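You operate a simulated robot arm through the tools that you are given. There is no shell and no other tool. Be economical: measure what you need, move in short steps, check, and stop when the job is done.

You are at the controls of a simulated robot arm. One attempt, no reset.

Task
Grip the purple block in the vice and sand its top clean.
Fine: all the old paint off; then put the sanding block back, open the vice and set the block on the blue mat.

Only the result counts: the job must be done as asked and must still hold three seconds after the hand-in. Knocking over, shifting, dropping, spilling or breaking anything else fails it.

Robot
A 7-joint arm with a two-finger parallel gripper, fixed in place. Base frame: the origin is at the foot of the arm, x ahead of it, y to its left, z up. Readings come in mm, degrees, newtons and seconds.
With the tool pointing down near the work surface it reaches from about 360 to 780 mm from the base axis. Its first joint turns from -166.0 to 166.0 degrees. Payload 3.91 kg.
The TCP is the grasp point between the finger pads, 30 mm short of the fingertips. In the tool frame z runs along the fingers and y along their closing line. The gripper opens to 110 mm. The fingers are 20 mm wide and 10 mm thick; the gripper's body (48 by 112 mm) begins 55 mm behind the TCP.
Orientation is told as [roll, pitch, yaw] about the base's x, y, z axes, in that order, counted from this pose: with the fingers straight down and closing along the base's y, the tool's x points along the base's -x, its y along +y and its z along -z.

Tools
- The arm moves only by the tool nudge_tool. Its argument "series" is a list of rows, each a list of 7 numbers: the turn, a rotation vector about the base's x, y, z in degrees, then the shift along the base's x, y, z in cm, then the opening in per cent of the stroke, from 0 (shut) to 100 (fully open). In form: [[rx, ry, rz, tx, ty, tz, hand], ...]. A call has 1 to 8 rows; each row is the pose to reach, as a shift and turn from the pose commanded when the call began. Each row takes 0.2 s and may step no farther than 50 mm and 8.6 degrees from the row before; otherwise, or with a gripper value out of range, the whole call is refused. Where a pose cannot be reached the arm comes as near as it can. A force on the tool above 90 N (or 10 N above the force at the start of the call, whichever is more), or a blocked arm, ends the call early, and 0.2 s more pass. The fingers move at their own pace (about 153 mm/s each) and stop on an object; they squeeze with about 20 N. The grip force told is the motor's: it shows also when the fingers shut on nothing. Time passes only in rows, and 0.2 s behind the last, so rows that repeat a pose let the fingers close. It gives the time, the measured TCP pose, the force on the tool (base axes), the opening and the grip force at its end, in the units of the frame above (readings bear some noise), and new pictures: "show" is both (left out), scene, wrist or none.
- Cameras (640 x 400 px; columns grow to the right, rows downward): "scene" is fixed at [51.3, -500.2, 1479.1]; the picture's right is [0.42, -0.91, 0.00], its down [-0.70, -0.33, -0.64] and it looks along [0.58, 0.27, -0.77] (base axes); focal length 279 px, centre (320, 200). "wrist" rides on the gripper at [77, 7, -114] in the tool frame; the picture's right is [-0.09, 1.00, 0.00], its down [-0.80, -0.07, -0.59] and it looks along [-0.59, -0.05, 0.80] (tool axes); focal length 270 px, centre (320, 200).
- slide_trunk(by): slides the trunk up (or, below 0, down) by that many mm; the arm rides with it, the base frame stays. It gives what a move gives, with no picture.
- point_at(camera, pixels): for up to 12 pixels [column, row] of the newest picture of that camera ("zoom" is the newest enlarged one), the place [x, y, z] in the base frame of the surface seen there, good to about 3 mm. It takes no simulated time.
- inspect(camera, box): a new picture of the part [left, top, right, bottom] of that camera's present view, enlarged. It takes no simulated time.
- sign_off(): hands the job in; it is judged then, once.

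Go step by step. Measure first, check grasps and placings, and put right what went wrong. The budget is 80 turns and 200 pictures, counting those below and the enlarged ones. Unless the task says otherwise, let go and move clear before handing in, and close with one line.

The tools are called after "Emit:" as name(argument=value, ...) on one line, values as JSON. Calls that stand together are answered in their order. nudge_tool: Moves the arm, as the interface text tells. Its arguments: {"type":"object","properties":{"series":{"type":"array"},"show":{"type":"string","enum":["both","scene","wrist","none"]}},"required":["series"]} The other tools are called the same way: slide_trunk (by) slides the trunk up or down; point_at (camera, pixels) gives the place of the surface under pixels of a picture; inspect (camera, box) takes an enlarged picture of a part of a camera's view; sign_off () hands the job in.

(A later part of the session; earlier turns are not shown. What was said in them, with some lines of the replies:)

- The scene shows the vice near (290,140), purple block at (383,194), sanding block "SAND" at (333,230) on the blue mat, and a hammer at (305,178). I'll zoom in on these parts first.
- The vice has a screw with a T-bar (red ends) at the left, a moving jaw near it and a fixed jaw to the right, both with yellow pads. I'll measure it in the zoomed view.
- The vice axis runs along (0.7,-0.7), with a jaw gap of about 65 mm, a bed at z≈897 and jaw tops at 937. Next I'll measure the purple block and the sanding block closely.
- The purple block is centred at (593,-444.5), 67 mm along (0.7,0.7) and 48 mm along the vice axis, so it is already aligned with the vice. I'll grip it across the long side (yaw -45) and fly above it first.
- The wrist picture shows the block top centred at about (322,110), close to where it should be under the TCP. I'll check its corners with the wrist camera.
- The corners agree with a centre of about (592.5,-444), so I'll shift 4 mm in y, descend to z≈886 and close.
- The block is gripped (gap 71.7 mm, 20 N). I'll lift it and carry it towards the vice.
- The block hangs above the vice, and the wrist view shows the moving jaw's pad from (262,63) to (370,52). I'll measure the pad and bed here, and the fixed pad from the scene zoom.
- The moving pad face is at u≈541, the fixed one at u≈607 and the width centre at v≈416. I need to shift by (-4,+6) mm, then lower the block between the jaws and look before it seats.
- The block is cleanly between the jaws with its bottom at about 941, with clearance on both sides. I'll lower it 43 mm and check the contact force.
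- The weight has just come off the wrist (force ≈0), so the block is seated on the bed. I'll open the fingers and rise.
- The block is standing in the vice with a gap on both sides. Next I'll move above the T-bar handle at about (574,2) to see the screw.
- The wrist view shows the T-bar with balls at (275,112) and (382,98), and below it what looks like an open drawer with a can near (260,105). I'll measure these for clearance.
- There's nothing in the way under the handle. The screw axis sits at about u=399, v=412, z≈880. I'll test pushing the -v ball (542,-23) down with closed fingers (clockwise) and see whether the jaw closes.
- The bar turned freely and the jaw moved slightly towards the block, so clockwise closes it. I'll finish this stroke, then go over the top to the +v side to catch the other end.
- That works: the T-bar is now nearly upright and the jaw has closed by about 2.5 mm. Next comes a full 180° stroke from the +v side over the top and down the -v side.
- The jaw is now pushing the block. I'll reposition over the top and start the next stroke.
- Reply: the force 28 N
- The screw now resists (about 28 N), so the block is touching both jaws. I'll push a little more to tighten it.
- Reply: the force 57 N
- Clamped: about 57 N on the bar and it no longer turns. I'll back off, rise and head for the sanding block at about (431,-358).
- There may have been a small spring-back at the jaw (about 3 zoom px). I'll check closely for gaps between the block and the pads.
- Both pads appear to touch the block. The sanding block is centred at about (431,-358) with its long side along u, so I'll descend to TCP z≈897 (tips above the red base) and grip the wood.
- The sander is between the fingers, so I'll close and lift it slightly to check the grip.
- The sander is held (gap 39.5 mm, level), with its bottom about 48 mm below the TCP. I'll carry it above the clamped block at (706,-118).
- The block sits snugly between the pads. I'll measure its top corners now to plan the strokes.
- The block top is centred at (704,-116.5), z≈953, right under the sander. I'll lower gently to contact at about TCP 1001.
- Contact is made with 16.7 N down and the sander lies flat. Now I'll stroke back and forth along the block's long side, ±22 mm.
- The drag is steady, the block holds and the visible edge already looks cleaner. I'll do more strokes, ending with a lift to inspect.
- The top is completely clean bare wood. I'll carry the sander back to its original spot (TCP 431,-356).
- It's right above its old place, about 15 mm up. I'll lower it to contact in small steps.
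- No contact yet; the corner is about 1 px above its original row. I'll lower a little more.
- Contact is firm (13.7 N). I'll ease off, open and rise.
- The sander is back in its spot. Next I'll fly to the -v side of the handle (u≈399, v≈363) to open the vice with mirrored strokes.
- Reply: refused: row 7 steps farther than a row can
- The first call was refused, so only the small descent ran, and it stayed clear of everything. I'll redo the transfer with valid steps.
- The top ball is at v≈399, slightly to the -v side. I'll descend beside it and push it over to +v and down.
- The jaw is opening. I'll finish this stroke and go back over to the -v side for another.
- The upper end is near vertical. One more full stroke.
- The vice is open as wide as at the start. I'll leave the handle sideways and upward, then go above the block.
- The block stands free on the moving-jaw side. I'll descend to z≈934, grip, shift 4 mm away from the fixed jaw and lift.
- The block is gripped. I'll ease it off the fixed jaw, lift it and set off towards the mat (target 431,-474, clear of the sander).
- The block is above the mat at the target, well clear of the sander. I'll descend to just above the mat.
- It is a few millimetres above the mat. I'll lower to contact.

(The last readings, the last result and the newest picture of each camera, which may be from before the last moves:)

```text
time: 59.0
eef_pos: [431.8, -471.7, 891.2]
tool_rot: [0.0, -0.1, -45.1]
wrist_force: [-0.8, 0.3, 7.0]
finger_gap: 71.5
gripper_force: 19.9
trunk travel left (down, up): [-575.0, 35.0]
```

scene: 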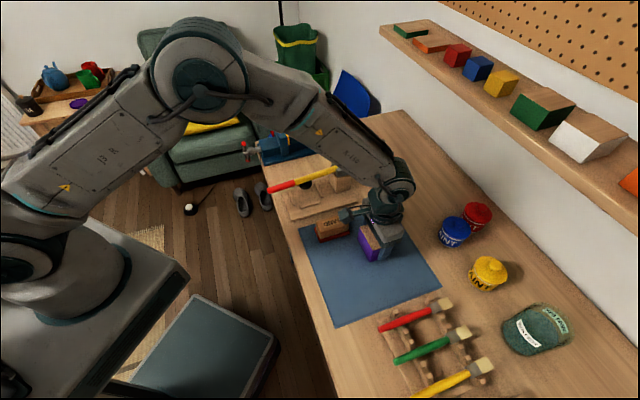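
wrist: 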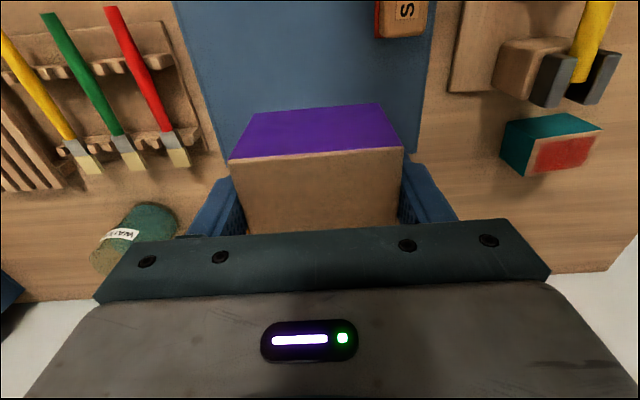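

The upward force of 7 N shows the block is on the mat. I'll open and rise clear.

Emit:
nudge_tool(series=[[0, 0, 0, 0, 0, 0.1, 30], [0, 0, 0, 0, 0, 0.1, 90], [0, 0, 0, 0, 0, 0.1, 90], [0, 0, 0, 0, 0, 0.1, 90], [0, 0, 0, 0, 0, 4, 90], [0, 0, 0, 0, 0, 8.5, 90], [0, 0, 0, 0, 0, 13, 90], [0, 0, 0, 0, 0, 17.5, 90]])

Emit:
nudge_tool(series=[[0, 0, 0, -1, 3, 3, 90], [0, 0, 0, -2, 6, 6, 90], [0, 0, 0, -3, 9, 9, 90], [0, 0, 0, -4, 12, 11, 90]])

Emit:
inspect(camera="scene", box=[230, 110, 430, 260])

Emit:
inspect(camera="scene", box=[340, 205, 420, 270])

```text
time: 60.8
eef_pos: [432.6, -473.1, 1062.0]
tool_rot: [0.1, 0.0, -45.0]
wrist_force: [0.7, 0.9, -0.2]
finger_gap: 98.9
gripper_force: 0.1
trunk travel left (down, up): [-575.0, 35.0]
```

scene: 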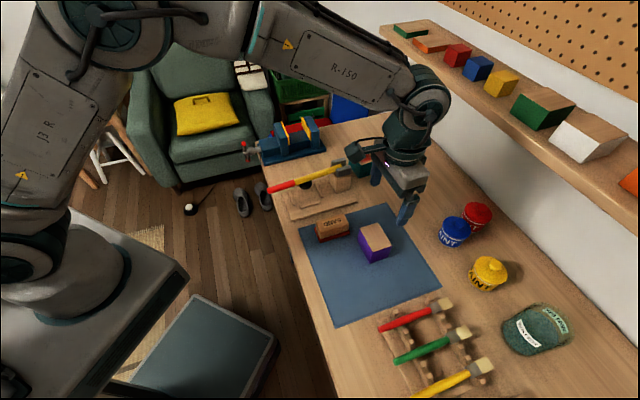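
wrist: 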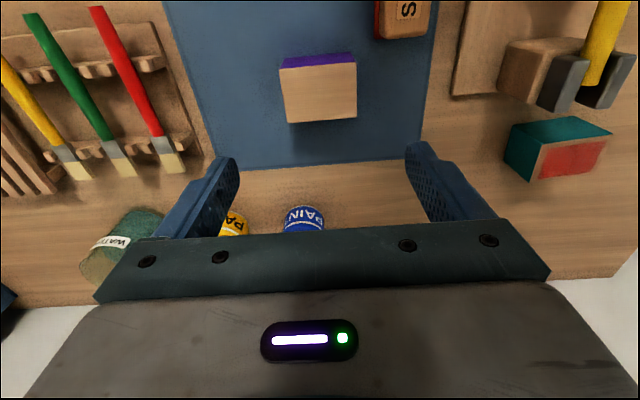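

```text
time: 61.8
eef_pos: [391.1, -349.4, 1173.1]
tool_rot: [0.0, 0.0, -45.0]
wrist_force: [-0.9, -0.1, -0.2]
finger_gap: 99.0
gripper_force: 0.0
trunk travel left (down, up): [-575.0, 35.0]
```

scene: 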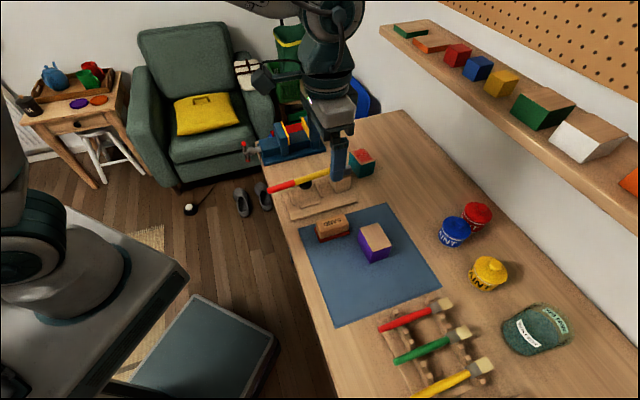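
wrist: 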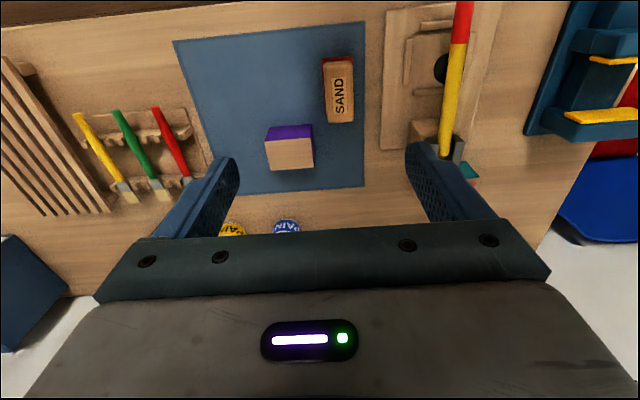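

```text
2.67 times, centred on (330, 185) of scene
```

zoom: 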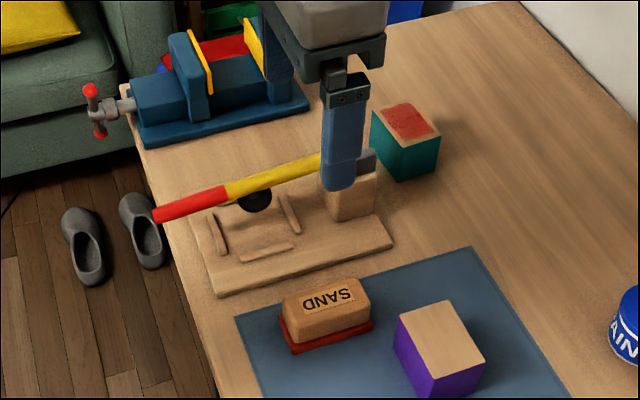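

```text
6.15 times, centred on (380, 238) of scene
```

zoom: 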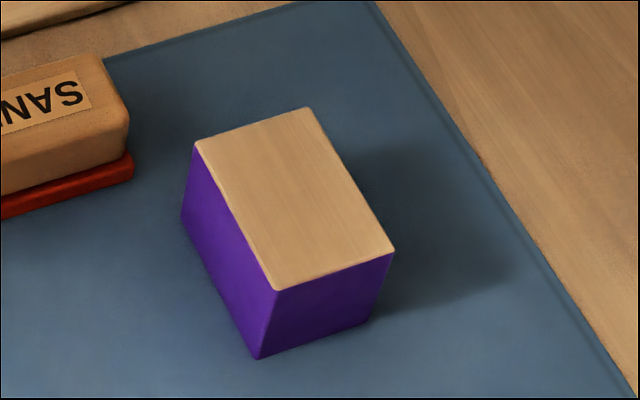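

The block stands on the blue mat with a clean top. The sander is back in its place, the vice is open, nothing else has moved, and the arm is clear, so I'm handing in.

Emit:
sign_off()

```text
The job is handed in.
```

The purple block's top is sanded clean and the block is on the blue mat, with the sanding block back in its place and the vice open.
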